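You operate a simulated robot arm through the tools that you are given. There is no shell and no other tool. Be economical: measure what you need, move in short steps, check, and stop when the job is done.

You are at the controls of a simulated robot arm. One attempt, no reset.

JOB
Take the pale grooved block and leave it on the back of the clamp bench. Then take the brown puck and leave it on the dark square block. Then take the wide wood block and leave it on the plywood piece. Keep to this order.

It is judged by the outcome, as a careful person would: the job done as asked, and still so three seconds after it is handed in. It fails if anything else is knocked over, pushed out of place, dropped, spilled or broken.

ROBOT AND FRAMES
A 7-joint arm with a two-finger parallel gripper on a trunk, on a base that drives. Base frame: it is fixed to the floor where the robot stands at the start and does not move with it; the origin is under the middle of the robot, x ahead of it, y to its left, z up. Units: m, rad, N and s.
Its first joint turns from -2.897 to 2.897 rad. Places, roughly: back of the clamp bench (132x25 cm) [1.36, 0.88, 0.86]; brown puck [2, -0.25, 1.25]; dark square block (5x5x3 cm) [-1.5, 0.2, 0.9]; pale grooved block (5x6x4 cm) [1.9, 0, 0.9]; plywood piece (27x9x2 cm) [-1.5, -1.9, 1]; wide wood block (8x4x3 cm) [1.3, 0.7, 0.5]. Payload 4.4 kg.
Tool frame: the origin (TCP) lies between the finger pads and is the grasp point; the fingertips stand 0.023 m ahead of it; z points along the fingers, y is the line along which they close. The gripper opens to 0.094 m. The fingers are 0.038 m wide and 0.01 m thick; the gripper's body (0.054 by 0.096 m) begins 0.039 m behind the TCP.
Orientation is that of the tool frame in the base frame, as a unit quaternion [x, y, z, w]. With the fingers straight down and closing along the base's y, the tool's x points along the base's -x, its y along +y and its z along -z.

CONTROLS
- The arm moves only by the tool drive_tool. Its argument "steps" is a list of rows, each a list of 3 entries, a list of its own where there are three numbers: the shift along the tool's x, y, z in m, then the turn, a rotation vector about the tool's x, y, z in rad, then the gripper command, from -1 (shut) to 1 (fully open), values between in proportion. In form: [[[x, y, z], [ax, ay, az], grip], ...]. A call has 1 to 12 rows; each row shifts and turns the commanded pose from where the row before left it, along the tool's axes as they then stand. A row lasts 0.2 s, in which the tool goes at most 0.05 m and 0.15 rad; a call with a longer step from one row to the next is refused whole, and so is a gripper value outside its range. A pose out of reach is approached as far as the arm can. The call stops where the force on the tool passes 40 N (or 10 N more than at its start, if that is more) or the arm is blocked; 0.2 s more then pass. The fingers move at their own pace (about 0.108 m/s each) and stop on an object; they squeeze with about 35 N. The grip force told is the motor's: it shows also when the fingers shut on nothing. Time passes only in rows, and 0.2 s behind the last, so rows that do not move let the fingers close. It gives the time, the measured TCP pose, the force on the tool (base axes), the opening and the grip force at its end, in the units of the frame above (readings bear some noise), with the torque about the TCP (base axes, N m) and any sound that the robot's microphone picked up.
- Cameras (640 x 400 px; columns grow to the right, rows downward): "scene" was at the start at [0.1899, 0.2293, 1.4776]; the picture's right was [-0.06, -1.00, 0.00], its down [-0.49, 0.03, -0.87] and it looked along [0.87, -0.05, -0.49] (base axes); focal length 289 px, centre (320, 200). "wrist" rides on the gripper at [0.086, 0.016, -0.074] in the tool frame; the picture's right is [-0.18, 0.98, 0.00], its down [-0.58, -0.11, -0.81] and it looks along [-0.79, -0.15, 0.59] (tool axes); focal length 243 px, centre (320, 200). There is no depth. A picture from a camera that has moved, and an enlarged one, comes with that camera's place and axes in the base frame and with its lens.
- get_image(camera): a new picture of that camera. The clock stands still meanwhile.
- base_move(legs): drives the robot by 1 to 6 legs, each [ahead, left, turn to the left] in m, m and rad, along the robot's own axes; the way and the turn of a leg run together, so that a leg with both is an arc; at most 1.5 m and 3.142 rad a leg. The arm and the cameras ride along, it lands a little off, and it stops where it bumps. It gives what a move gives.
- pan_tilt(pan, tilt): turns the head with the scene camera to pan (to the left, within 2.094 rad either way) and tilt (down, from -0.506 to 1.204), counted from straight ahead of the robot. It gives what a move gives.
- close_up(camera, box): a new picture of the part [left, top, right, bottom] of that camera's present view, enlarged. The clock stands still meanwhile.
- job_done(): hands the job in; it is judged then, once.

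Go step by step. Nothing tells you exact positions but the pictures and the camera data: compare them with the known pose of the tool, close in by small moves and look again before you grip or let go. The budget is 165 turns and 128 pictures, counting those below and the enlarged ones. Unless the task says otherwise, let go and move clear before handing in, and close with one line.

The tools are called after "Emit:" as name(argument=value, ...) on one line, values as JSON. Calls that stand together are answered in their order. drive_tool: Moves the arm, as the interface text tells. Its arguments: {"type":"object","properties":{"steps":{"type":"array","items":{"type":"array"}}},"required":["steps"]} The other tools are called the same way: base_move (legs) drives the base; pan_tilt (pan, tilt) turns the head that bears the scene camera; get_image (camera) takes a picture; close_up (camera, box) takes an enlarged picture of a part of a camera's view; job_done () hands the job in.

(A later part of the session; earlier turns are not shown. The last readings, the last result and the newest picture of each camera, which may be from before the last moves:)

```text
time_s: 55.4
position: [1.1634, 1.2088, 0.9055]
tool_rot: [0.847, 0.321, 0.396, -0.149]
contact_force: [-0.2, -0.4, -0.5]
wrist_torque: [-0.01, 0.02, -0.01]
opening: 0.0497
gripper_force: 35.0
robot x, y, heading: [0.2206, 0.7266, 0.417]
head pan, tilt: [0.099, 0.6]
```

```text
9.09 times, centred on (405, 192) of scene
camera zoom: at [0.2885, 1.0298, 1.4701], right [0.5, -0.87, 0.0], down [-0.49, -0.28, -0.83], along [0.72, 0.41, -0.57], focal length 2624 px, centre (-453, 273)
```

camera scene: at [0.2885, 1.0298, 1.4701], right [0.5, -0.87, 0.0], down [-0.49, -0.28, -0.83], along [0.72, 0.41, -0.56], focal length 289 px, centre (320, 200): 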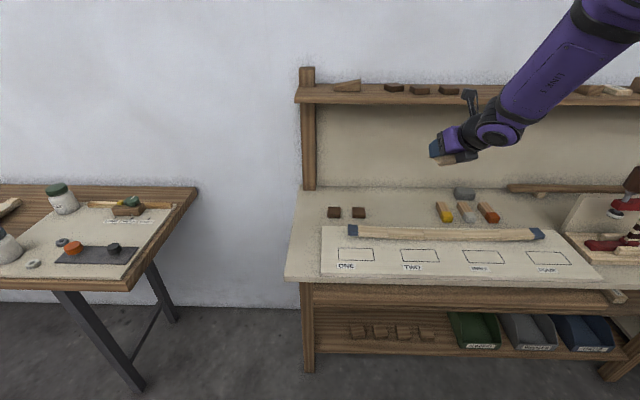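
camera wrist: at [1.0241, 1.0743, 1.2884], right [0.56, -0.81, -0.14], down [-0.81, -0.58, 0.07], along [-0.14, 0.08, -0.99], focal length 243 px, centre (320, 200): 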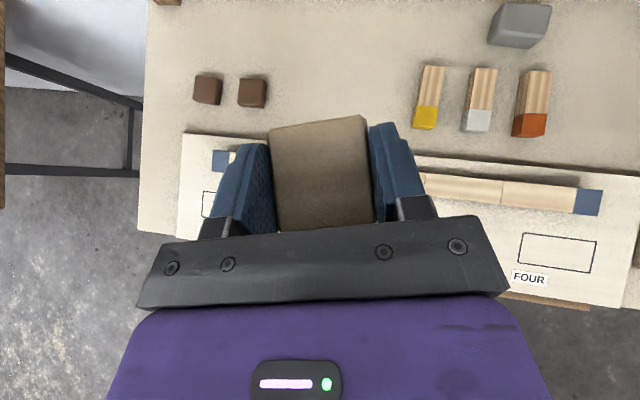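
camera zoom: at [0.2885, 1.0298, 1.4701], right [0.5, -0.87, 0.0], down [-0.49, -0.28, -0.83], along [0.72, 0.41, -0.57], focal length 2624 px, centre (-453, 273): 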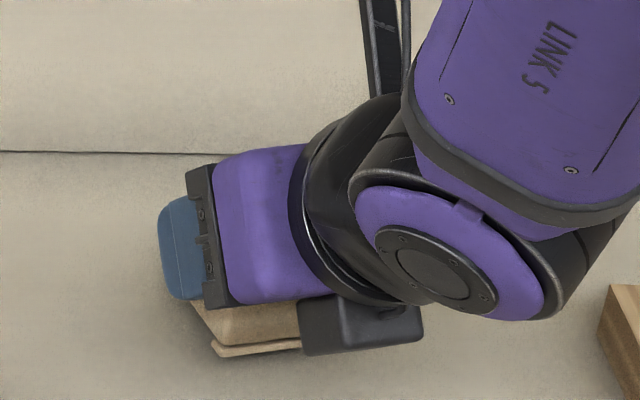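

Emit:
drive_tool(steps=[[[-0.0019, 0, 0.0016], [0, 0, 0], -1], [[-0.0019, 0, 0.0016], [0, 0, 0], -1], [[0, 0, 0], [0, 0, 0], -1]])

Emit:
drive_tool(steps=[[[-0.0015, 0, 0.0013], [0, 0, 0], -1], [[0, 0, 0], [0, 0, 0], -1]])

```text
time_s: 56.2
position: [1.1637, 1.209, 0.8999]
tool_rot: [0.847, 0.322, 0.395, -0.151]
contact_force: [0.1, 0.2, -0.4]
wrist_torque: [0.0, -0.05, -0.02]
opening: 0.0494
gripper_force: 35.5
robot x, y, heading: [0.2159, 0.7273, 0.421]
head pan, tilt: [0.099, 0.6]
```

```text
time_s: 56.8
position: [1.1635, 1.2082, 0.8976]
tool_rot: [0.846, 0.322, 0.396, -0.151]
contact_force: [-0.2, -0.2, -0.3]
wrist_torque: [0.0, 0.01, -0.03]
opening: 0.0494
gripper_force: 35.4
robot x, y, heading: [0.2195, 0.7307, 0.419]
head pan, tilt: [0.099, 0.6]
```

Emit:
drive_tool(steps=[[[-0.0015, 0, 0.0013], [0, 0, 0], -1], [[0, 0, 0], [0, 0, 0], -1]])

Emit:
drive_tool(steps=[[[-0.0015, 0, 0.0013], [0, 0, 0], -1], [[0, 0, 0], [0, 0, 0], -1]])

Emit:
close_up(camera="scene", box=[370, 170, 440, 214])

```text
time_s: 57.4
position: [1.1641, 1.2108, 0.8977]
tool_rot: [0.846, 0.322, 0.396, -0.151]
contact_force: [-0.7, -0.7, 5.8]
wrist_torque: [0.04, -0.12, 0.0]
opening: 0.0492
gripper_force: 34.6
robot x, y, heading: [0.219, 0.7339, 0.424]
head pan, tilt: [0.099, 0.6]
```

```text
time_s: 58.0
position: [1.1656, 1.2107, 0.8972]
tool_rot: [0.846, 0.321, 0.398, -0.151]
contact_force: [-3.3, -2.7, 22.3]
wrist_torque: [0.01, 0.01, 0.01]
opening: 0.0493
gripper_force: 34.7
robot x, y, heading: [0.2188, 0.7306, 0.417]
head pan, tilt: [0.099, 0.6]
```

```text
9.09 times, centred on (405, 192) of scene
camera zoom: at [0.2873, 1.0291, 1.4703], right [0.5, -0.87, 0.0], down [-0.49, -0.28, -0.83], along [0.72, 0.41, -0.56], focal length 2624 px, centre (-453, 273)
```

zoom: 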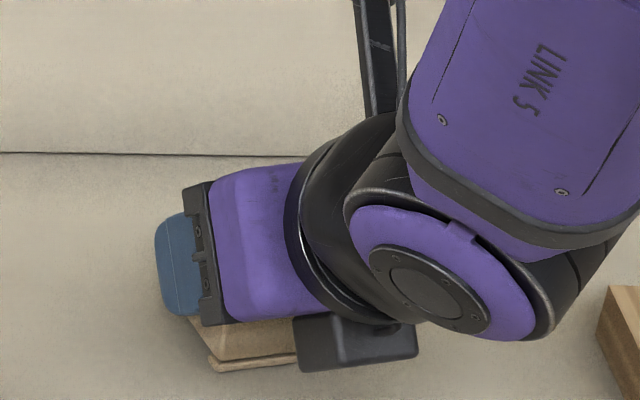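

The block rests on the bench (upward force). I ease off a millimetre, open, and retreat along the finger axis.

Emit:
drive_tool(steps=[[[0.0015, 0, -0.0013], [0, 0, 0], -1], [[0, 0, 0], [0, 0, 0], 0.3], [[0, 0, 0], [0, 0, 0], 1], [[0, 0, 0], [0, 0, 0], 1], [[0, 0, -0.02], [0, 0, 0], 1], [[0, 0, -0.04], [0, 0, 0], 1], [[0, 0, -0.045], [0, 0, 0], 1], [[0.02, 0, -0.045], [0, 0, 0], 1], [[0.02, 0, -0.045], [0, 0, 0], 1], [[0.02, 0, -0.045], [0, 0, 0], 1]])

Emit:
close_up(camera="scene", box=[320, 140, 520, 265])

Emit:
get_image(camera="wrist")

```text
time_s: 60.2
position: [1.0544, 1.1162, 1.0955]
tool_rot: [0.847, 0.321, 0.396, -0.151]
contact_force: [-0.1, 0.0, -0.8]
wrist_torque: [0.0, -0.02, -0.04]
opening: 0.094
gripper_force: 0.1
robot x, y, heading: [0.2178, 0.7285, 0.425]
head pan, tilt: [0.099, 0.6]
```

```text
3.20 times, centred on (420, 202) of scene
camera zoom: at [0.2891, 1.0303, 1.47], right [0.5, -0.87, 0.0], down [-0.49, -0.28, -0.82], along [0.72, 0.41, -0.57], focal length 924 px, centre (0, 192)
```

zoom: 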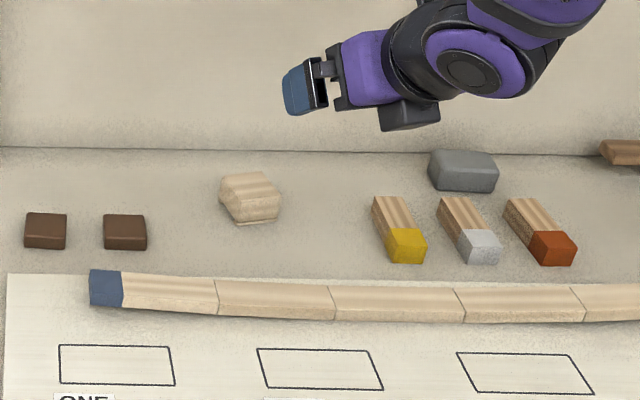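

```text
84 pictures are left
camera wrist: at [1.0642, 1.1034, 1.2104], right [0.56, -0.81, -0.14], down [-0.81, -0.58, 0.07], along [-0.14, 0.07, -0.99], focal length 243 px, centre (320, 200)
```

wrist: 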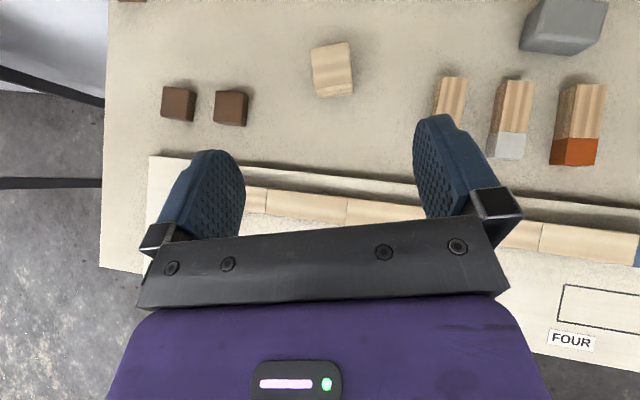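

The grooved block stands on the back of the bench. Next the puck: I raise the tool, back off and return to the shelf.

Emit:
drive_tool(steps=[[[0.0345, 0, -0.0288], [0, 0, 0], 1], [[0.0345, 0, -0.0288], [0, 0, 0], 1], [[0.0345, 0, -0.0288], [0, 0, 0], 1], [[0.0345, 0, -0.0288], [0, 0, 0], 1], [[0.0345, 0, -0.0288], [0, 0, 0], 1], [[0.0345, 0, -0.0288], [0, 0, 0], 1]])

Emit:
base_move(legs=[[-0.3, 0, 0], [0, -1.45, 0]])

Emit:
pan_tilt(pan=-0.05, tilt=0.3)

Emit:
get_image(camera="scene")

```text
time_s: 61.6
position: [1.055, 1.1111, 1.3636]
tool_rot: [0.847, 0.322, 0.396, -0.151]
contact_force: [1.0, 0.0, -0.2]
wrist_torque: [0.02, 0.02, 0.01]
opening: 0.0944
gripper_force: 0.0
robot x, y, heading: [0.2158, 0.7318, 0.422]
head pan, tilt: [0.099, 0.6]
```

```text
time_s: 70.3
position: [1.3643, -0.3236, 1.3652]
tool_rot: [0.848, 0.318, 0.397, -0.149]
contact_force: [0.4, -0.6, -0.4]
wrist_torque: [0.0, 0.01, 0.02]
opening: 0.0941
gripper_force: 0.1
robot x, y, heading: [0.5289, -0.6979, 0.417]
head pan, tilt: [0.099, 0.6]
```

```text
time_s: 71.1
position: [1.3644, -0.3245, 1.3648]
tool_rot: [0.849, 0.318, 0.396, -0.148]
contact_force: [-0.4, -0.4, -0.3]
wrist_torque: [-0.01, -0.03, 0.03]
opening: 0.0941
gripper_force: 0.1
robot x, y, heading: [0.5253, -0.7031, 0.415]
head pan, tilt: [-0.051, 0.3]
```

```text
83 pictures are left
camera scene: at [0.6087, -0.4109, 1.4975], right [0.36, -0.93, 0.0], down [-0.28, -0.11, -0.95], along [0.89, 0.34, -0.3], focal length 289 px, centre (320, 200)
```

scene: 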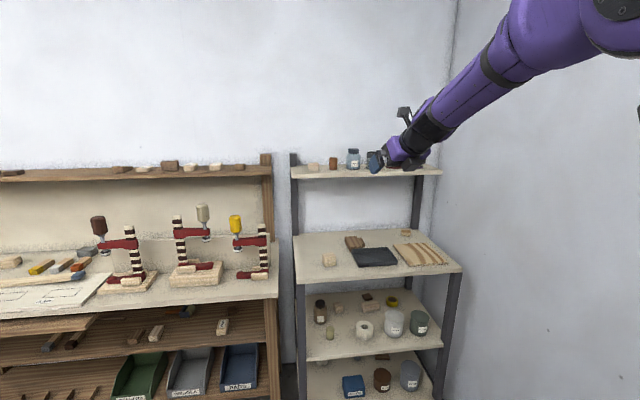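

Emit:
drive_tool(steps=[[[0.029, 0.025, -0.024], [0, 0, 0], 1], [[0.029, 0.025, -0.024], [0, 0, 0], 1], [[0.029, 0.025, -0.024], [0, 0, 0], 1], [[0.029, 0.025, -0.024], [0, 0, 0], 1]])

Emit:
base_move(legs=[[0.35, 0, 0]])

Emit:
get_image(camera="wrist")

Emit:
get_image(camera="scene")

```text
time_s: 72.1
position: [1.4319, -0.3986, 1.5153]
tool_rot: [0.848, 0.319, 0.397, -0.149]
contact_force: [-0.3, 0.2, 1.1]
wrist_torque: [-0.04, -0.01, -0.02]
opening: 0.0939
gripper_force: 0.0
robot x, y, heading: [0.5292, -0.699, 0.412]
head pan, tilt: [-0.051, 0.3]
```

```text
time_s: 74.3
position: [1.7459, -0.2661, 1.5135]
tool_rot: [0.849, 0.317, 0.397, -0.148]
contact_force: [0.5, -0.5, 0.0]
wrist_torque: [0.0, -0.04, 0.0]
opening: 0.0942
gripper_force: 0.0
robot x, y, heading: [0.8356, -0.5659, 0.407]
head pan, tilt: [-0.051, 0.3]
```

```text
82 pictures are left
camera wrist: at [1.754, -0.2792, 1.6292], right [0.56, -0.82, -0.14], down [-0.82, -0.57, 0.07], along [-0.14, 0.08, -0.99], focal length 243 px, centre (320, 200)
```

wrist: 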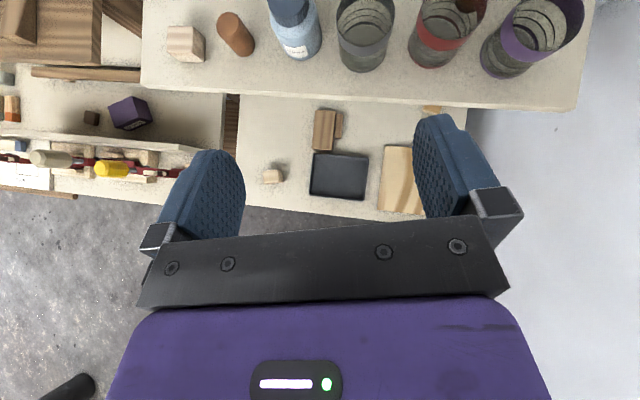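

```text
81 pictures are left
camera scene: at [0.9217, -0.2749, 1.4976], right [0.35, -0.94, 0.0], down [-0.28, -0.1, -0.96], along [0.89, 0.34, -0.3], focal length 289 px, centre (320, 200)
```

scene: 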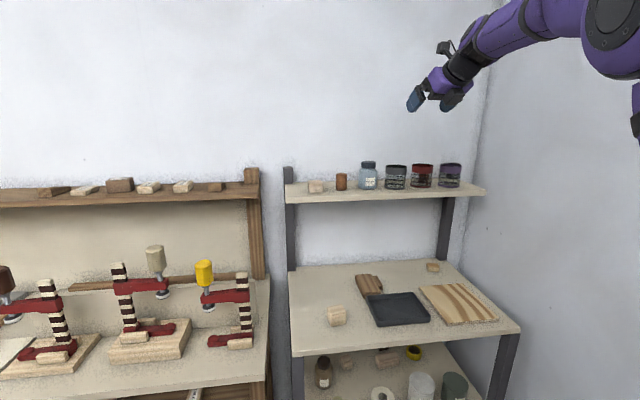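

Emit:
drive_tool(steps=[[[0.0257, 0.02, 0.0307], [0, 0, 0], 1], [[0.0257, 0.02, 0.0307], [0, 0, 0], 1], [[0.0257, 0.02, 0.0307], [0, 0, 0], 1]])

Emit:
get_image(camera="wrist")

Emit:
close_up(camera="wrist", box=[280, 0, 560, 175])

```text
time_s: 75.1
position: [1.8744, -0.2316, 1.5182]
tool_rot: [0.848, 0.318, 0.397, -0.148]
contact_force: [-1.6, -0.1, 2.0]
wrist_torque: [-0.03, -0.02, -0.01]
opening: 0.094
gripper_force: 0.0
robot x, y, heading: [0.8386, -0.5632, 0.405]
head pan, tilt: [-0.051, 0.3]
```

```text
80 pictures are left
camera wrist: at [1.883, -0.2449, 1.6329], right [0.56, -0.82, -0.14], down [-0.82, -0.57, 0.07], along [-0.14, 0.08, -0.99], focal length 243 px, centre (320, 200)
```

wrist: 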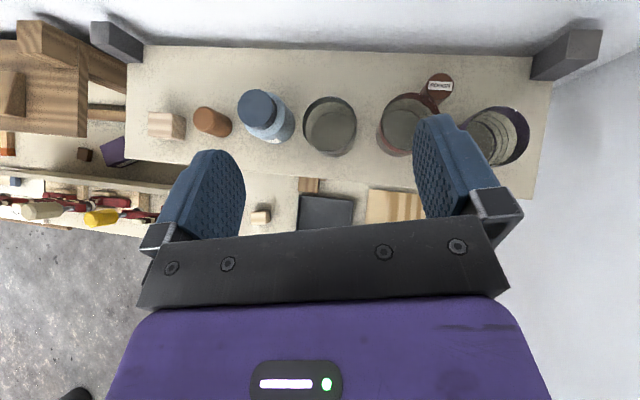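

```text
2.29 times, centred on (420, 88) of wrist
camera zoom: at [1.883, -0.2449, 1.6329], right [0.56, -0.82, -0.14], down [-0.82, -0.57, 0.07], along [-0.14, 0.08, -0.99], focal length 555 px, centre (91, 457)
```

zoom: 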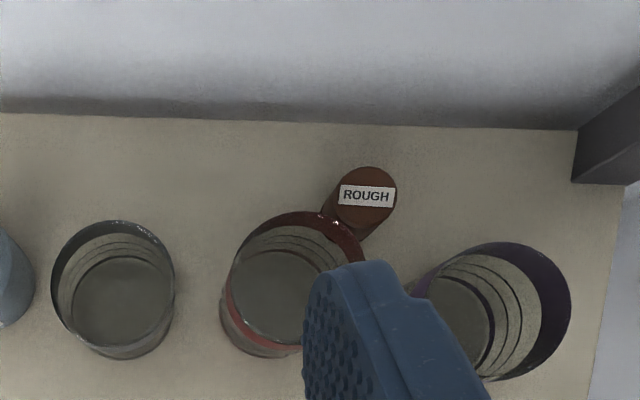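

The brown "ROUGH" puck stands behind the red jar, close to it and to the wall, about 4 cm below the jar rims. It needs a nearly vertical grip from above, fingers closing across the jar–puck line. I pull the tool back, set it upright and turn it so the camera faces me again.

Emit:
drive_tool(steps=[[[-0.027, 0, -0.032], [0, 0, 0], 1], [[-0.027, 0, -0.032], [0, 0, 0], 1], [[-0.027, 0, -0.032], [0, 0, 0], 1], [[-0.027, 0, -0.032], [0, 0, 0], 1], [[-0.027, 0, -0.032], [0, 0, 0], 1], [[-0.027, 0, -0.032], [0, 0, 0], 1], [[-0.027, 0, -0.032], [0, 0, 0], 1], [[0, 0, 0], [0, -0.145, 0], 1], [[0, 0, 0], [0, -0.145, 0], 1], [[0, 0, 0], [0, -0.145, 0], 1], [[0, 0, 0], [0, -0.145, 0], 1], [[0, 0, 0], [0, -0.145, 0], 1]])

Emit:
drive_tool(steps=[[[0, 0, 0], [0, -0.147, 0], 1], [[0, 0, 0], [0, 0, -0.145], 1], [[0, 0, 0], [0, 0, -0.145], 1], [[0, 0, 0], [0, 0, -0.145], 1], [[0, 0, 0], [0, 0, -0.145], 1], [[0, 0, 0], [0, 0, -0.145], 1], [[0, 0, 0], [0, 0, -0.145], 1], [[0, 0, 0], [0, 0, -0.145], 1], [[0, 0, 0], [0, 0, -0.145], 1], [[0, 0, 0], [0, 0, -0.145], 1], [[0, 0, 0], [0, 0, -0.145], 1], [[0, 0, 0], [0, 0, -0.145], 1]])

Emit:
drive_tool(steps=[[[0, 0, 0], [0, 0, -0.145], 1], [[0, 0, 0], [0, 0, -0.145], 1], [[0, 0, 0], [0, 0, -0.145], 1], [[0, 0, 0], [0, 0, -0.145], 1], [[0, 0, 0], [0, 0, -0.145], 1]])

```text
time_s: 77.7
position: [1.6534, -0.4248, 1.5146]
tool_rot: [0.934, 0.349, 0.069, -0.026]
contact_force: [-0.6, -0.5, 0.2]
wrist_torque: [0.04, -0.02, -0.04]
opening: 0.0939
gripper_force: 0.0
robot x, y, heading: [0.8358, -0.5653, 0.409]
head pan, tilt: [-0.051, 0.3]
```

```text
time_s: 80.3
position: [1.6536, -0.4242, 1.5135]
tool_rot: [0.402, 0.916, 0.001, 0.0]
contact_force: [0.0, -0.9, -0.3]
wrist_torque: [0.0, -0.01, 0.0]
opening: 0.094
gripper_force: 0.1
robot x, y, heading: [0.8358, -0.5635, 0.41]
head pan, tilt: [-0.051, 0.3]
```

```text
time_s: 81.5
position: [1.6539, -0.425, 1.5126]
tool_rot: [0.052, 0.999, 0.002, 0.001]
contact_force: [-0.3, 1.1, 0.2]
wrist_torque: [0.0, -0.03, 0.0]
opening: 0.094
gripper_force: 0.1
robot x, y, heading: [0.8377, -0.5644, 0.41]
head pan, tilt: [-0.051, 0.3]
```

Emit:
base_move(legs=[[0.22, 0, 0]])

Emit:
get_image(camera="wrist")

Emit:
get_image(camera="scene")

```text
time_s: 83.2
position: [1.8581, -0.3342, 1.5141]
tool_rot: [0.052, 0.999, 0.0, 0.001]
contact_force: [-0.4, 0.3, -0.3]
wrist_torque: [-0.01, -0.02, -0.02]
opening: 0.0942
gripper_force: 0.0
robot x, y, heading: [1.0424, -0.473, 0.417]
head pan, tilt: [-0.051, 0.3]
```

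```text
78 pictures are left
camera wrist: at [1.7729, -0.3084, 1.5877], right [0.28, 0.96, 0.0], down [0.57, -0.17, 0.81], along [0.77, -0.23, -0.59], focal length 243 px, centre (320, 200)
```

wrist: 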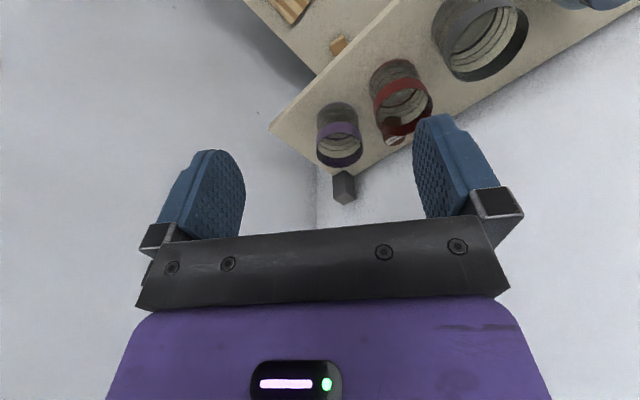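

```text
77 pictures are left
camera scene: at [1.1255, -0.1854, 1.4976], right [0.35, -0.94, 0.0], down [-0.28, -0.1, -0.96], along [0.89, 0.34, -0.3], focal length 289 px, centre (320, 200)
```

scene: 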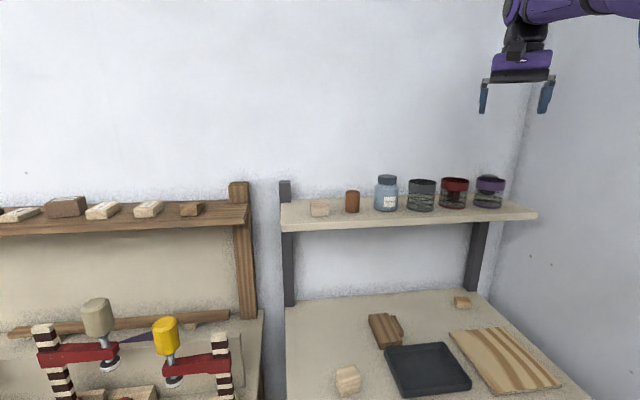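

Emit:
drive_tool(steps=[[[-0.03, 0.028, 0], [0, 0, 0], 1], [[-0.03, 0.028, 0], [0, 0, 0], 1], [[-0.03, 0.028, 0], [0, 0, 0], 1]])

Emit:
get_image(camera="wrist")

Emit:
close_up(camera="wrist", box=[220, 0, 460, 150])

```text
time_s: 84.0
position: [1.9457, -0.2614, 1.5152]
tool_rot: [0.051, 0.999, 0.001, 0.003]
contact_force: [-1.7, -0.6, 1.1]
wrist_torque: [0.04, -0.07, 0.03]
opening: 0.094
gripper_force: 0.1
out of reach, approached as far as the arm can: row 3
robot x, y, heading: [1.0441, -0.4739, 0.409]
head pan, tilt: [-0.051, 0.3]
```

```text
76 pictures are left
camera wrist: at [1.862, -0.2369, 1.5896], right [0.28, 0.96, 0.0], down [0.56, -0.17, 0.81], along [0.78, -0.23, -0.59], focal length 243 px, centre (320, 200)
```

wrist: 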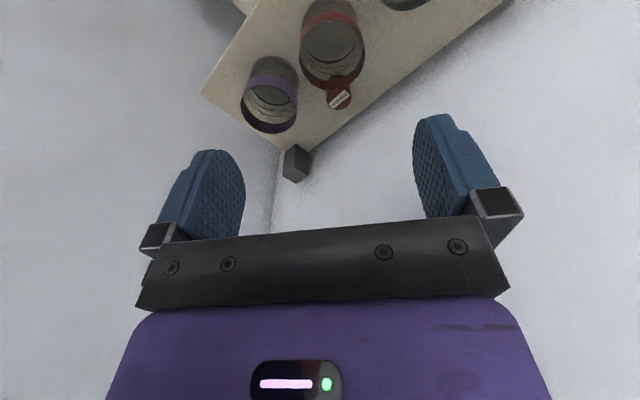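

```text
2.67 times, centred on (340, 75) of wrist
camera zoom: at [1.862, -0.2369, 1.5896], right [0.28, 0.96, 0.0], down [0.56, -0.17, 0.81], along [0.78, -0.23, -0.59], focal length 647 px, centre (267, 533)
```

zoom: 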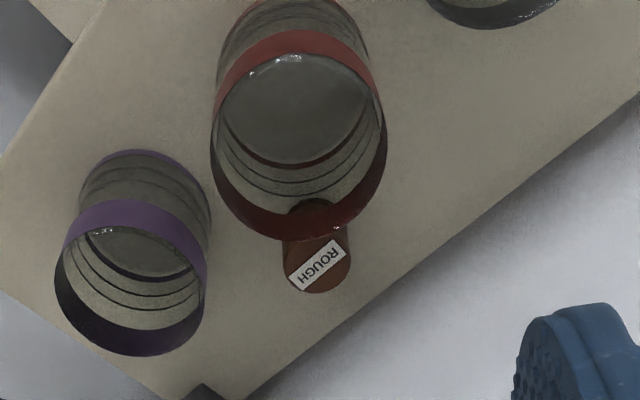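

The puck's centre is at about (2.052, -0.266), top z≈1.275; red jar rim z≈1.316, 2 cm gap, wall ~5 cm behind. I pull the tool back, bring the base 16 cm nearer, and then look from closer above.

Emit:
drive_tool(steps=[[[0.04, 0, 0], [0, 0, 0], 1], [[0.04, 0, 0], [0, 0, 0], 1], [[0.04, 0, 0], [0, 0, 0], 1], [[0.04, 0, 0], [0, 0, 0], 1], [[0.04, 0, 0], [0, 0, 0], 1]])

Emit:
base_move(legs=[[0.16, 0, 0]])

```text
time_s: 85.2
position: [1.7504, -0.2414, 1.5123]
tool_rot: [0.051, 0.999, 0.001, 0.001]
contact_force: [0.7, -0.7, -0.9]
wrist_torque: [-0.01, 0.04, -0.01]
opening: 0.0939
gripper_force: 0.1
robot x, y, heading: [1.0411, -0.4701, 0.412]
head pan, tilt: [-0.051, 0.3]
```

```text
time_s: 86.7
position: [1.8954, -0.177, 1.5134]
tool_rot: [0.051, 0.999, 0.002, 0.001]
contact_force: [0.8, 0.1, -0.2]
wrist_torque: [0.02, -0.02, 0.04]
opening: 0.0941
gripper_force: 0.0
robot x, y, heading: [1.1909, -0.4077, 0.413]
head pan, tilt: [-0.051, 0.3]
```

Emit:
drive_tool(steps=[[[-0.0258, -0.0182, 0.0232], [0, 0, 0], 0.2], [[-0.0258, -0.0182, 0.0232], [0, 0, 0], 0.2], [[-0.0258, -0.0182, 0.0232], [0, 0, 0], 0.2], [[-0.0258, -0.0182, 0.0232], [0, 0, 0], 0.2]])

Emit:
get_image(camera="wrist")

Emit:
get_image(camera="scene")

```text
time_s: 87.7
position: [1.9897, -0.2581, 1.423]
tool_rot: [0.051, 0.999, 0.001, 0.002]
contact_force: [-0.6, -0.2, 1.2]
wrist_torque: [-0.03, -0.05, 0.0]
opening: 0.0565
gripper_force: 0.1
robot x, y, heading: [1.1865, -0.4056, 0.418]
head pan, tilt: [-0.051, 0.3]
```

```text
74 pictures are left
camera wrist: at [1.9054, -0.2327, 1.4964], right [0.28, 0.96, 0.0], down [0.56, -0.17, 0.81], along [0.78, -0.23, -0.59], focal length 243 px, centre (320, 200)
```

wrist: 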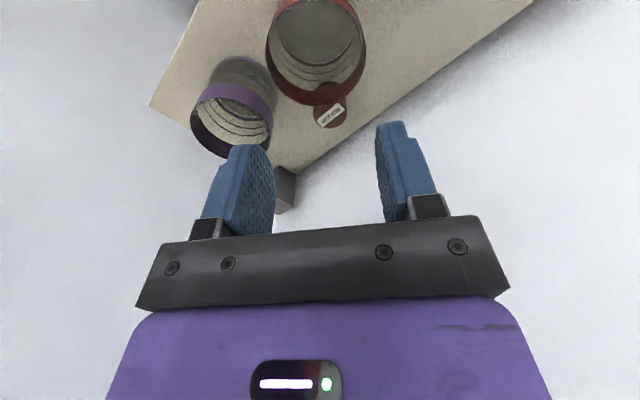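

```text
73 pictures are left
camera scene: at [1.2701, -0.1212, 1.4976], right [0.36, -0.93, 0.0], down [-0.28, -0.11, -0.96], along [0.89, 0.34, -0.3], focal length 289 px, centre (320, 200)
```

scene: 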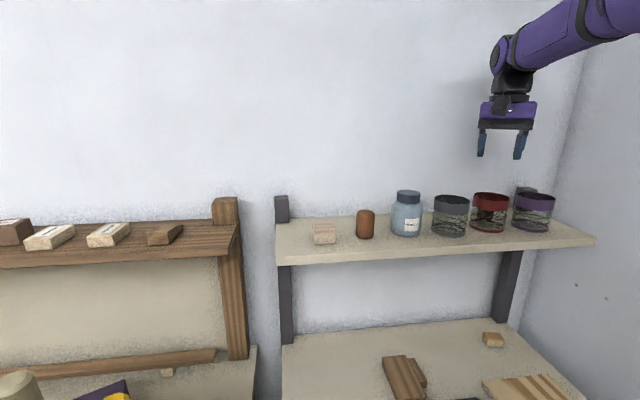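

Emit:
close_up(camera="scene", box=[430, 170, 560, 250])

Emit:
close_up(camera="wrist", box=[180, 0, 420, 150])

```text
4.92 times, centred on (495, 210) of scene
camera zoom: at [1.2701, -0.1212, 1.4976], right [0.36, -0.93, 0.0], down [-0.28, -0.11, -0.96], along [0.89, 0.34, -0.3], focal length 1421 px, centre (-542, 151)
```

zoom: 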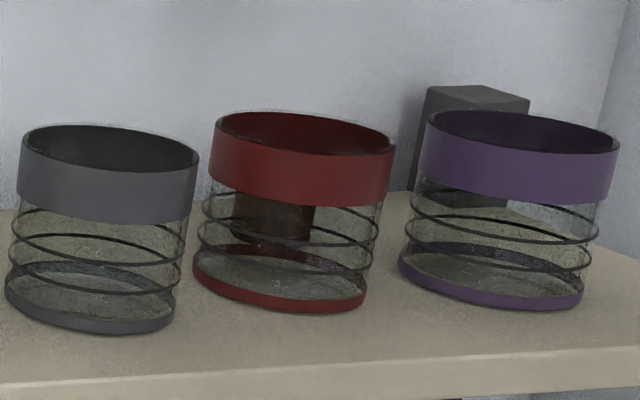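

```text
2.67 times, centred on (300, 75) of wrist
camera zoom: at [1.9054, -0.2327, 1.4964], right [0.28, 0.96, 0.0], down [0.56, -0.17, 0.81], along [0.78, -0.23, -0.59], focal length 647 px, centre (373, 533)
```

zoom: 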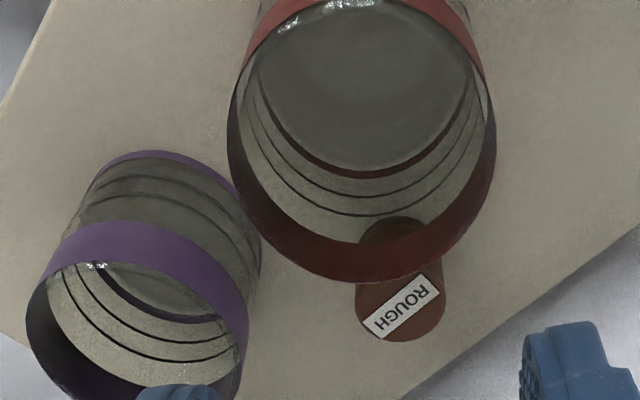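

I've refined: puck centre (2.054, -0.264), top ≈1.273, jar rims ≈1.316, so the hand body clears the rims if the fingertips go to about z 1.262. I turn slightly (16° left), lean back 5° to keep off the wall, and move above it.

Emit:
drive_tool(steps=[[[0, 0, 0], [0, 0, -0.14], 0.07], [[0, 0, 0], [0, 0, -0.14], 0.07], [[0, 0, 0], [0, -0.087, 0], 0.07], [[-0.0165, -0.0057, 0.008], [0, 0, 0], 0.07], [[-0.0165, -0.0057, 0.008], [0, 0, 0], 0.07], [[-0.016, -0.0056, 0.0085], [0, 0, 0], 0.07], [[0, 0, 0], [0, 0, 0], 0.07]])

Emit:
get_image(camera="wrist")

Emit:
close_up(camera="scene", box=[400, 60, 620, 250])

```text
time_s: 89.2
position: [2.0439, -0.2655, 1.4004]
tool_rot: [-0.089, 0.995, 0.005, 0.044]
contact_force: [-0.1, -1.5, -0.5]
wrist_torque: [-0.03, 0.05, -0.04]
opening: 0.0503
gripper_force: 0.0
robot x, y, heading: [1.1895, -0.4092, 0.415]
head pan, tilt: [-0.051, 0.3]
```

```text
70 pictures are left
camera wrist: at [1.9503, -0.2659, 1.4662], right [0.01, 1.0, 0.02], down [0.52, -0.02, 0.85], along [0.85, 0.0, -0.52], focal length 243 px, centre (320, 200)
```

wrist: 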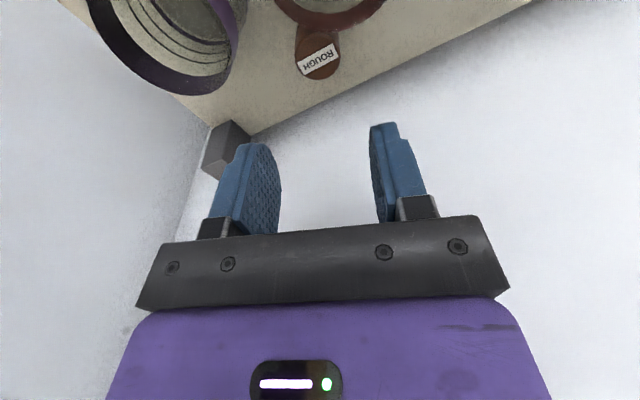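

```text
2.11 times, centred on (510, 155) of scene
camera zoom: at [1.2707, -0.1214, 1.4976], right [0.36, -0.93, 0.0], down [-0.28, -0.11, -0.96], along [0.89, 0.34, -0.3], focal length 608 px, centre (-80, 295)
```

zoom: 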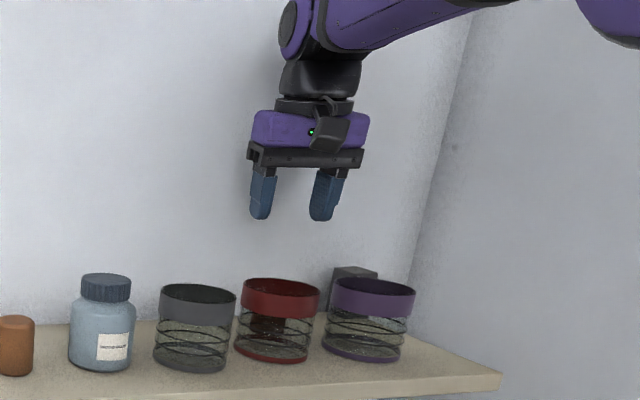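

No wall contact here and the puck is centred between the fingers. I descend straight, first to z≈1.315.

Emit:
drive_tool(steps=[[[0.0019, 0, 0.0212], [0, 0, 0], 0.07], [[0.0019, 0, 0.0212], [0, 0, 0], 0.07], [[0.0019, 0, 0.0212], [0, 0, 0], 0.07], [[0.0019, 0, 0.0212], [0, 0, 0], 0.07]])

Emit:
get_image(camera="wrist")

Emit:
close_up(camera="scene", box=[430, 130, 560, 250])

```text
time_s: 90.2
position: [2.0438, -0.2667, 1.3136]
tool_rot: [-0.088, 0.995, 0.004, 0.044]
contact_force: [-0.4, 0.3, 0.2]
wrist_torque: [-0.02, -0.02, 0.01]
opening: 0.0504
gripper_force: 0.1
robot x, y, heading: [1.1879, -0.4044, 0.41]
head pan, tilt: [-0.051, 0.3]
```

```text
68 pictures are left
camera wrist: at [1.95, -0.2658, 1.3811], right [0.01, 1.0, 0.02], down [0.52, -0.02, 0.85], along [0.86, 0.0, -0.52], focal length 243 px, centre (320, 200)
```

wrist: 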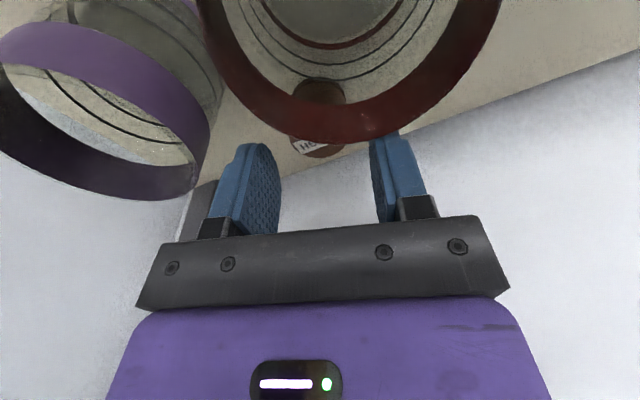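

```text
3.33 times, centred on (495, 190) of scene
camera zoom: at [1.2706, -0.1214, 1.4976], right [0.36, -0.93, 0.0], down [-0.28, -0.11, -0.96], along [0.89, 0.34, -0.3], focal length 962 px, centre (-263, 233)
```

zoom: 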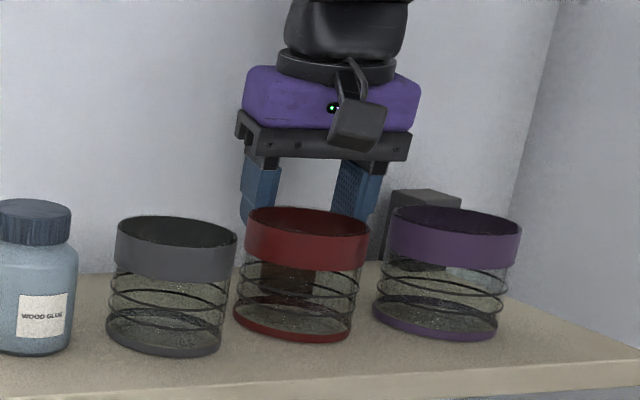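

Emit:
drive_tool(steps=[[[0.0006, 0, 0.007], [0, 0, 0], 0.07], [[0.0006, 0, 0.007], [0, 0, 0], 0.07], [[0.0006, 0, 0.007], [0, 0, 0], 0.07], [[0.0006, 0, 0.007], [0, 0, 0], 0.07]])

Emit:
get_image(camera="wrist")

Emit:
close_up(camera="scene", box=[430, 150, 560, 250])

```text
time_s: 91.2
position: [2.0447, -0.2659, 1.2871]
tool_rot: [-0.089, 0.995, 0.005, 0.044]
contact_force: [0.3, 0.1, -0.1]
wrist_torque: [0.02, -0.02, 0.04]
opening: 0.0504
gripper_force: 0.1
robot x, y, heading: [1.1887, -0.4123, 0.414]
head pan, tilt: [-0.051, 0.3]
```

```text
66 pictures are left
camera wrist: at [1.9501, -0.2664, 1.3538], right [0.01, 1.0, 0.02], down [0.52, -0.02, 0.85], along [0.86, 0.0, -0.52], focal length 243 px, centre (320, 200)
```

wrist: 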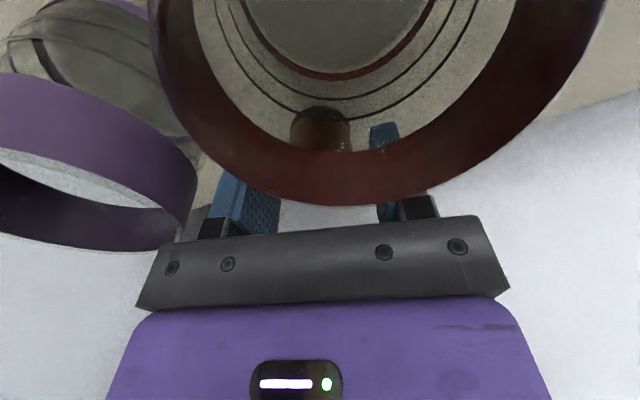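

```text
4.00 times, centred on (495, 200) of scene
camera zoom: at [1.2707, -0.1214, 1.4976], right [0.36, -0.93, 0.0], down [-0.28, -0.11, -0.96], along [0.89, 0.34, -0.3], focal length 1155 px, centre (-380, 200)
```

zoom: 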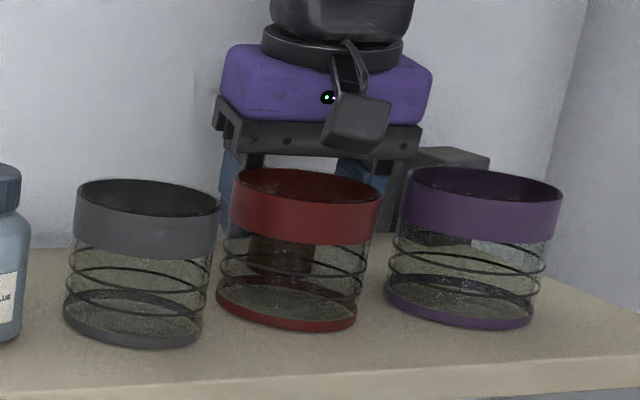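

Emit:
drive_tool(steps=[[[0.0003, 0, 0.003], [0, 0, 0], 0.07], [[0, 0, 0], [0, 0, 0], -0.3], [[0, 0, 0], [0, 0, 0], -1], [[0, 0, 0], [0, 0, 0], -1]])

Emit:
get_image(camera="wrist")

```text
time_s: 92.2
position: [2.044, -0.2662, 1.284]
tool_rot: [-0.089, 0.995, 0.005, 0.043]
contact_force: [-1.0, -1.2, 1.4]
wrist_torque: [-0.01, 0.01, 0.01]
opening: 0.0339
gripper_force: 34.7
robot x, y, heading: [1.1827, -0.4105, 0.415]
head pan, tilt: [-0.051, 0.3]
```

```text
64 pictures are left
camera wrist: at [1.95, -0.2662, 1.3509], right [0.01, 1.0, 0.02], down [0.52, -0.02, 0.85], along [0.85, 0.0, -0.52], focal length 243 px, centre (320, 200)
```

wrist: 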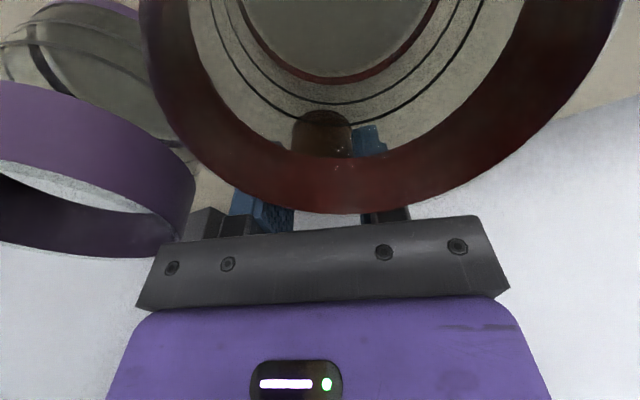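

The puck is gripped (opening 34 mm). I lift straight up slowly.

Emit:
drive_tool(steps=[[[-0.0009, 0, -0.01], [0, 0, 0], -1], [[-0.0009, 0, -0.01], [0, 0, 0], -1], [[-0.0013, 0, -0.015], [0, 0, 0], -1], [[-0.0017, 0, -0.02], [0, 0, 0], -1], [[-0.0022, 0, -0.025], [0, 0, 0], -1], [[-0.0022, 0, -0.025], [0, 0, 0], -1], [[-0.0022, 0, -0.025], [0, 0, 0], -1], [[-0.0022, 0, -0.025], [0, 0, 0], -1]])

Emit:
get_image(camera="wrist")

Emit:
close_up(camera="scene", box=[400, 80, 600, 250])

```text
time_s: 94.0
position: [2.0431, -0.2675, 1.4381]
tool_rot: [-0.088, 0.995, 0.004, 0.045]
contact_force: [0.1, 0.4, -1.3]
wrist_torque: [0.02, -0.01, -0.01]
opening: 0.0336
gripper_force: 35.1
robot x, y, heading: [1.1867, -0.4088, 0.411]
head pan, tilt: [-0.051, 0.3]
```

```text
63 pictures are left
camera wrist: at [1.9492, -0.2669, 1.5059], right [0.01, 1.0, 0.02], down [0.52, -0.02, 0.85], along [0.85, 0.0, -0.52], focal length 243 px, centre (320, 200)
```

wrist: 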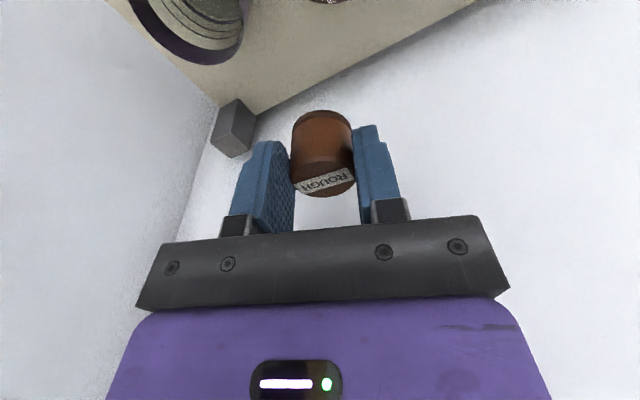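

```text
2.35 times, centred on (500, 165) of scene
camera zoom: at [1.2708, -0.1214, 1.4976], right [0.36, -0.93, 0.0], down [-0.28, -0.11, -0.96], along [0.89, 0.34, -0.3], focal length 679 px, centre (-104, 282)
```

zoom: 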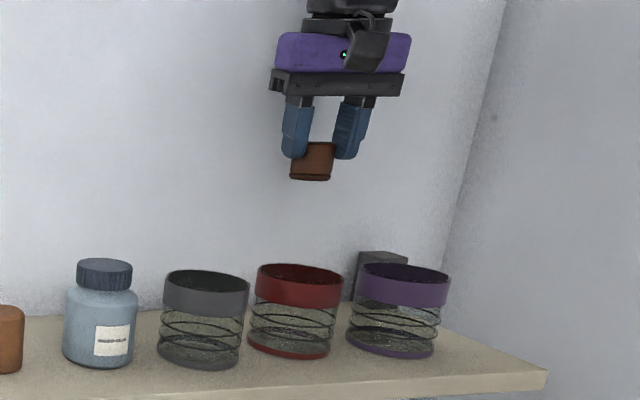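

The puck is up and the jars are unmoved. I draw the tool in, back away and turn toward the table with the dark block.

Emit:
drive_tool(steps=[[[0.04, 0, 0], [0, 0, 0], -1], [[0.04, 0, 0], [0, 0, 0], -1], [[0.04, 0, 0], [0, 0, 0], -1], [[0.04, 0, 0], [0, 0, 0], -1], [[0.04, 0, 0], [0, 0, 0], -1], [[0.04, 0, 0], [0, 0, 0], -1]])

Emit:
base_move(legs=[[-0.85, 0, 0], [-0.1, 0.45, 0]])

Emit:
pan_tilt(pan=2.09, tilt=0.5)

Emit:
get_image(camera="scene")

Emit:
pan_tilt(pan=-2.09, tilt=0.6)

Emit:
get_image(camera="scene")

```text
time_s: 95.5
position: [1.809, -0.3078, 1.4175]
tool_rot: [-0.088, 0.995, 0.006, 0.044]
contact_force: [1.4, 0.5, -1.4]
wrist_torque: [-0.01, 0.07, -0.03]
opening: 0.034
gripper_force: 35.2
robot x, y, heading: [1.1884, -0.4102, 0.413]
head pan, tilt: [-0.051, 0.3]
```

```text
time_s: 102.4
position: [0.7575, -0.2798, 1.4191]
tool_rot: [-0.079, 0.996, 0.005, 0.045]
contact_force: [0.1, -0.1, -0.1]
wrist_torque: [0.02, -0.01, -0.01]
opening: 0.0339
gripper_force: 34.9
robot x, y, heading: [0.1354, -0.3695, 0.394]
head pan, tilt: [-0.051, 0.3]
```

```text
time_s: 104.4
position: [0.7573, -0.2811, 1.4188]
tool_rot: [-0.08, 0.996, 0.004, 0.044]
contact_force: [0.3, -0.3, -0.2]
wrist_torque: [0.01, 0.01, 0.02]
opening: 0.0337
gripper_force: 34.4
robot x, y, heading: [0.134, -0.3717, 0.395]
head pan, tilt: [2.089, 0.499]
```

```text
61 pictures are left
camera scene: at [0.0633, -0.0595, 1.4792], right [0.61, 0.79, 0.0], down [0.38, -0.29, -0.88], along [-0.69, 0.54, -0.48], focal length 289 px, centre (320, 200)
```

scene: 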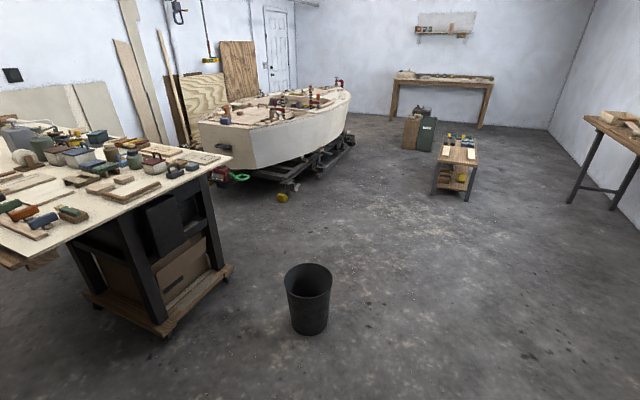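

```text
time_s: 107.8
position: [0.7563, -0.2806, 1.4187]
tool_rot: [-0.079, 0.996, 0.005, 0.044]
contact_force: [0.1, 0.2, -0.2]
wrist_torque: [0.01, 0.0, -0.02]
opening: 0.0337
gripper_force: 34.9
robot x, y, heading: [0.1345, -0.3666, 0.393]
head pan, tilt: [-2.089, 0.6]
```

```text
60 pictures are left
camera scene: at [0.1244, -0.2028, 1.4701], right [-0.99, 0.12, 0.0], down [0.07, 0.56, -0.83], along [-0.1, -0.82, -0.56], focal length 289 px, centre (320, 200)
```

scene: 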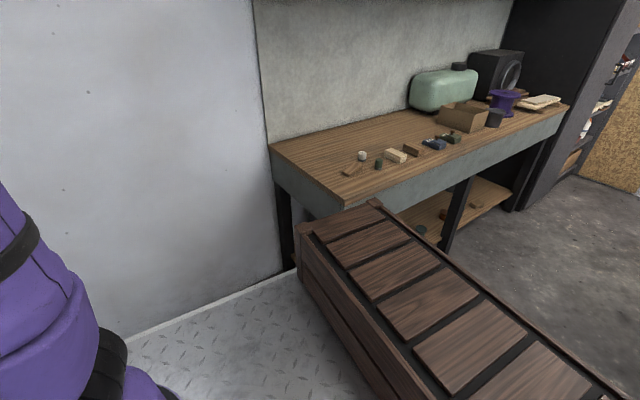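

The slatted box and plate seem to ride on my own base behind me. I check its extent before turning.

Emit:
pan_tilt(pan=-2.09, tilt=1.2)

Emit:
get_image(camera="scene")

Emit:
pan_tilt(pan=2.09, tilt=1.2)

Emit:
get_image(camera="scene")

```text
time_s: 108.8
position: [0.7571, -0.2809, 1.4192]
tool_rot: [-0.079, 0.996, 0.004, 0.044]
contact_force: [-0.3, 1.0, -0.1]
wrist_torque: [-0.01, 0.02, -0.01]
opening: 0.0335
gripper_force: 35.4
robot x, y, heading: [0.134, -0.3712, 0.397]
head pan, tilt: [-2.089, 1.201]
```

```text
59 pictures are left
camera scene: at [0.1284, -0.1707, 1.4256], right [-0.99, 0.12, 0.0], down [0.11, 0.92, -0.36], along [-0.04, -0.36, -0.93], focal length 289 px, centre (320, 200)
```

scene: 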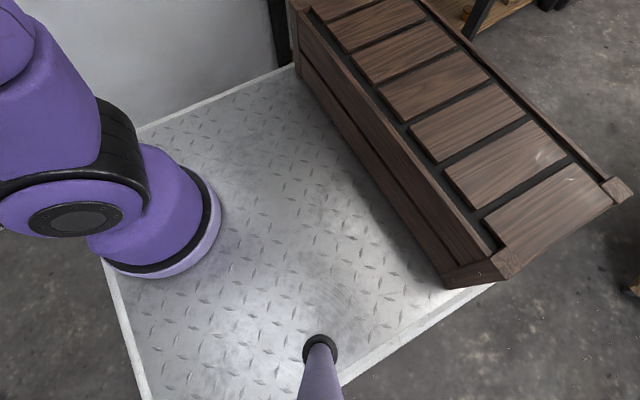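

```text
time_s: 112.2
position: [0.7573, -0.2812, 1.4187]
tool_rot: [-0.08, 0.996, 0.005, 0.044]
contact_force: [0.0, -0.7, 0.5]
wrist_torque: [-0.01, 0.0, 0.02]
opening: 0.0339
gripper_force: 35.1
robot x, y, heading: [0.1351, -0.3713, 0.396]
head pan, tilt: [2.089, 1.201]
```

```text
58 pictures are left
camera scene: at [0.091, -0.081, 1.4255], right [0.61, 0.79, 0.0], down [0.74, -0.57, -0.36], along [-0.29, 0.22, -0.93], focal length 289 px, centre (320, 200)
```

scene: 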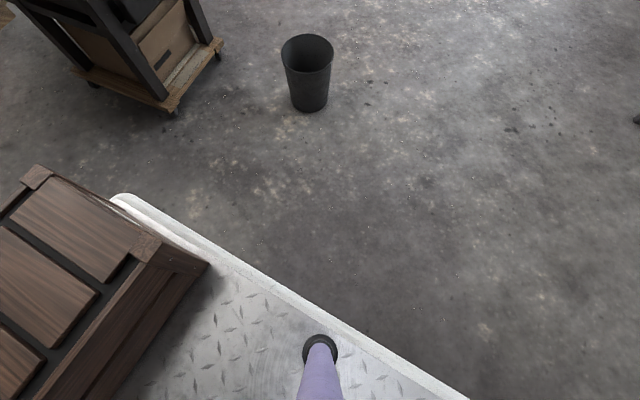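

My base is a wide platform (roughly 0.5 m ahead and behind, 0.27 m left, 0.5 m right). Now I look at the pale-topped table for the dark square block.

Emit:
pan_tilt(pan=2.09, tilt=0.4)

Emit:
close_up(camera="scene", box=[0, 90, 280, 300])

```text
time_s: 113.3
position: [0.7567, -0.2811, 1.4192]
tool_rot: [-0.079, 0.996, 0.004, 0.045]
contact_force: [0.4, 0.6, -0.5]
wrist_torque: [-0.02, -0.01, -0.01]
opening: 0.0338
gripper_force: 35.1
robot x, y, heading: [0.1332, -0.3692, 0.394]
head pan, tilt: [2.089, 0.4]
```

```text
1.90 times, centred on (140, 195) of scene
camera zoom: at [0.0619, -0.0585, 1.4883], right [0.61, 0.79, 0.0], down [0.31, -0.24, -0.92], along [-0.73, 0.56, -0.39], focal length 550 px, centre (663, 210)
```

zoom: 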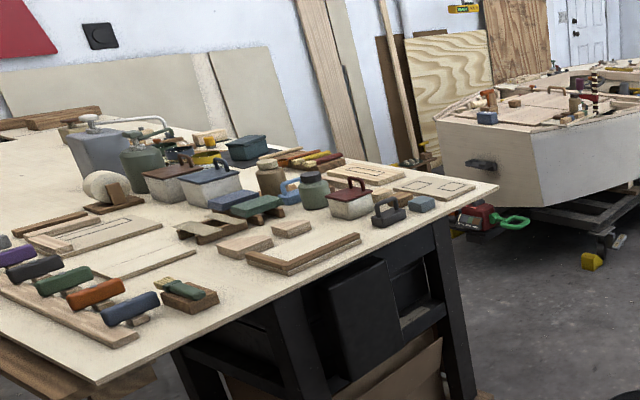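

The slate-blue block near the table's right corner, at about (-1.49, 0.27), fits the dark square block. A bin at (-0.86, 0.58) is in the way, so I go round it on the bench side and come at the table from the far end.

Emit:
base_move(legs=[[0.306, 1.085, 0], [0.053, 0.519, 0], [-0.458, 0.461, 0]])

Emit:
get_image(camera="scene")

```text
time_s: 124.9
position: [-0.1137, 1.5797, 1.4188]
tool_rot: [-0.076, 0.996, 0.004, 0.044]
contact_force: [0.4, 0.6, 0.0]
wrist_torque: [0.02, 0.02, 0.0]
opening: 0.0336
gripper_force: 35.2
robot x, y, heading: [-0.7368, 1.4948, 0.395]
head pan, tilt: [2.089, 0.4]
```

```text
56 pictures are left
camera scene: at [-0.8069, 1.8063, 1.4883], right [0.62, 0.79, 0.0], down [0.31, -0.24, -0.92], along [-0.73, 0.57, -0.39], focal length 289 px, centre (320, 200)
```

scene: 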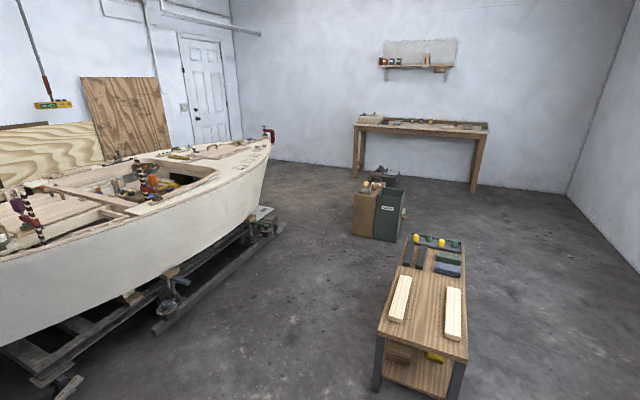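

Emit:
base_move(legs=[[0, 0, -2.23], [0.3, -0.39, 0]])

Emit:
pan_tilt(pan=0.0, tilt=0.6)

Emit:
get_image(camera="scene")

Emit:
get_image(camera="wrist")

```text
time_s: 133.2
position: [-1.5173, 0.7767, 1.4184]
tool_rot: [0.865, 0.499, -0.039, 0.023]
contact_force: [0.7, 0.9, 0.5]
wrist_torque: [0.0, 0.0, -0.02]
opening: 0.034
gripper_force: 34.9
robot x, y, heading: [-1.1926, 1.3142, -1.854]
head pan, tilt: [2.089, 0.4]
```

```text
time_s: 135.2
position: [-1.517, 0.7765, 1.4177]
tool_rot: [0.865, 0.499, -0.038, 0.023]
contact_force: [0.9, 1.1, -1.0]
wrist_torque: [0.0, 0.0, 0.02]
opening: 0.0339
gripper_force: 35.4
robot x, y, heading: [-1.1928, 1.315, -1.859]
head pan, tilt: [0.0, 0.6]
```

```text
55 pictures are left
camera scene: at [-1.0219, 1.0683, 1.4701], right [-0.96, 0.28, 0.0], down [0.16, 0.54, -0.83], along [-0.23, -0.79, -0.56], focal length 289 px, centre (320, 200)
```

scene: 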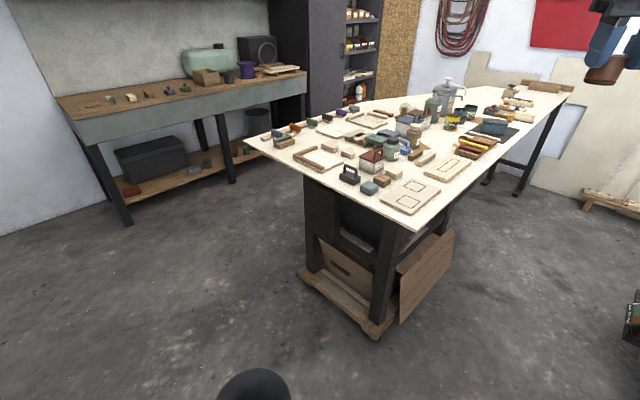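

```text
54 pictures are left
camera wrist: at [-1.4572, 0.8491, 1.4858], right [0.76, -0.65, 0.02], down [-0.35, -0.38, 0.85], along [-0.55, -0.65, -0.52], focal length 243 px, centre (320, 200)
```

wrist: 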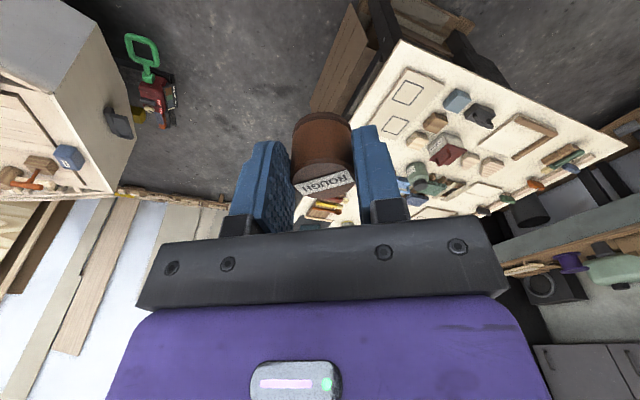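

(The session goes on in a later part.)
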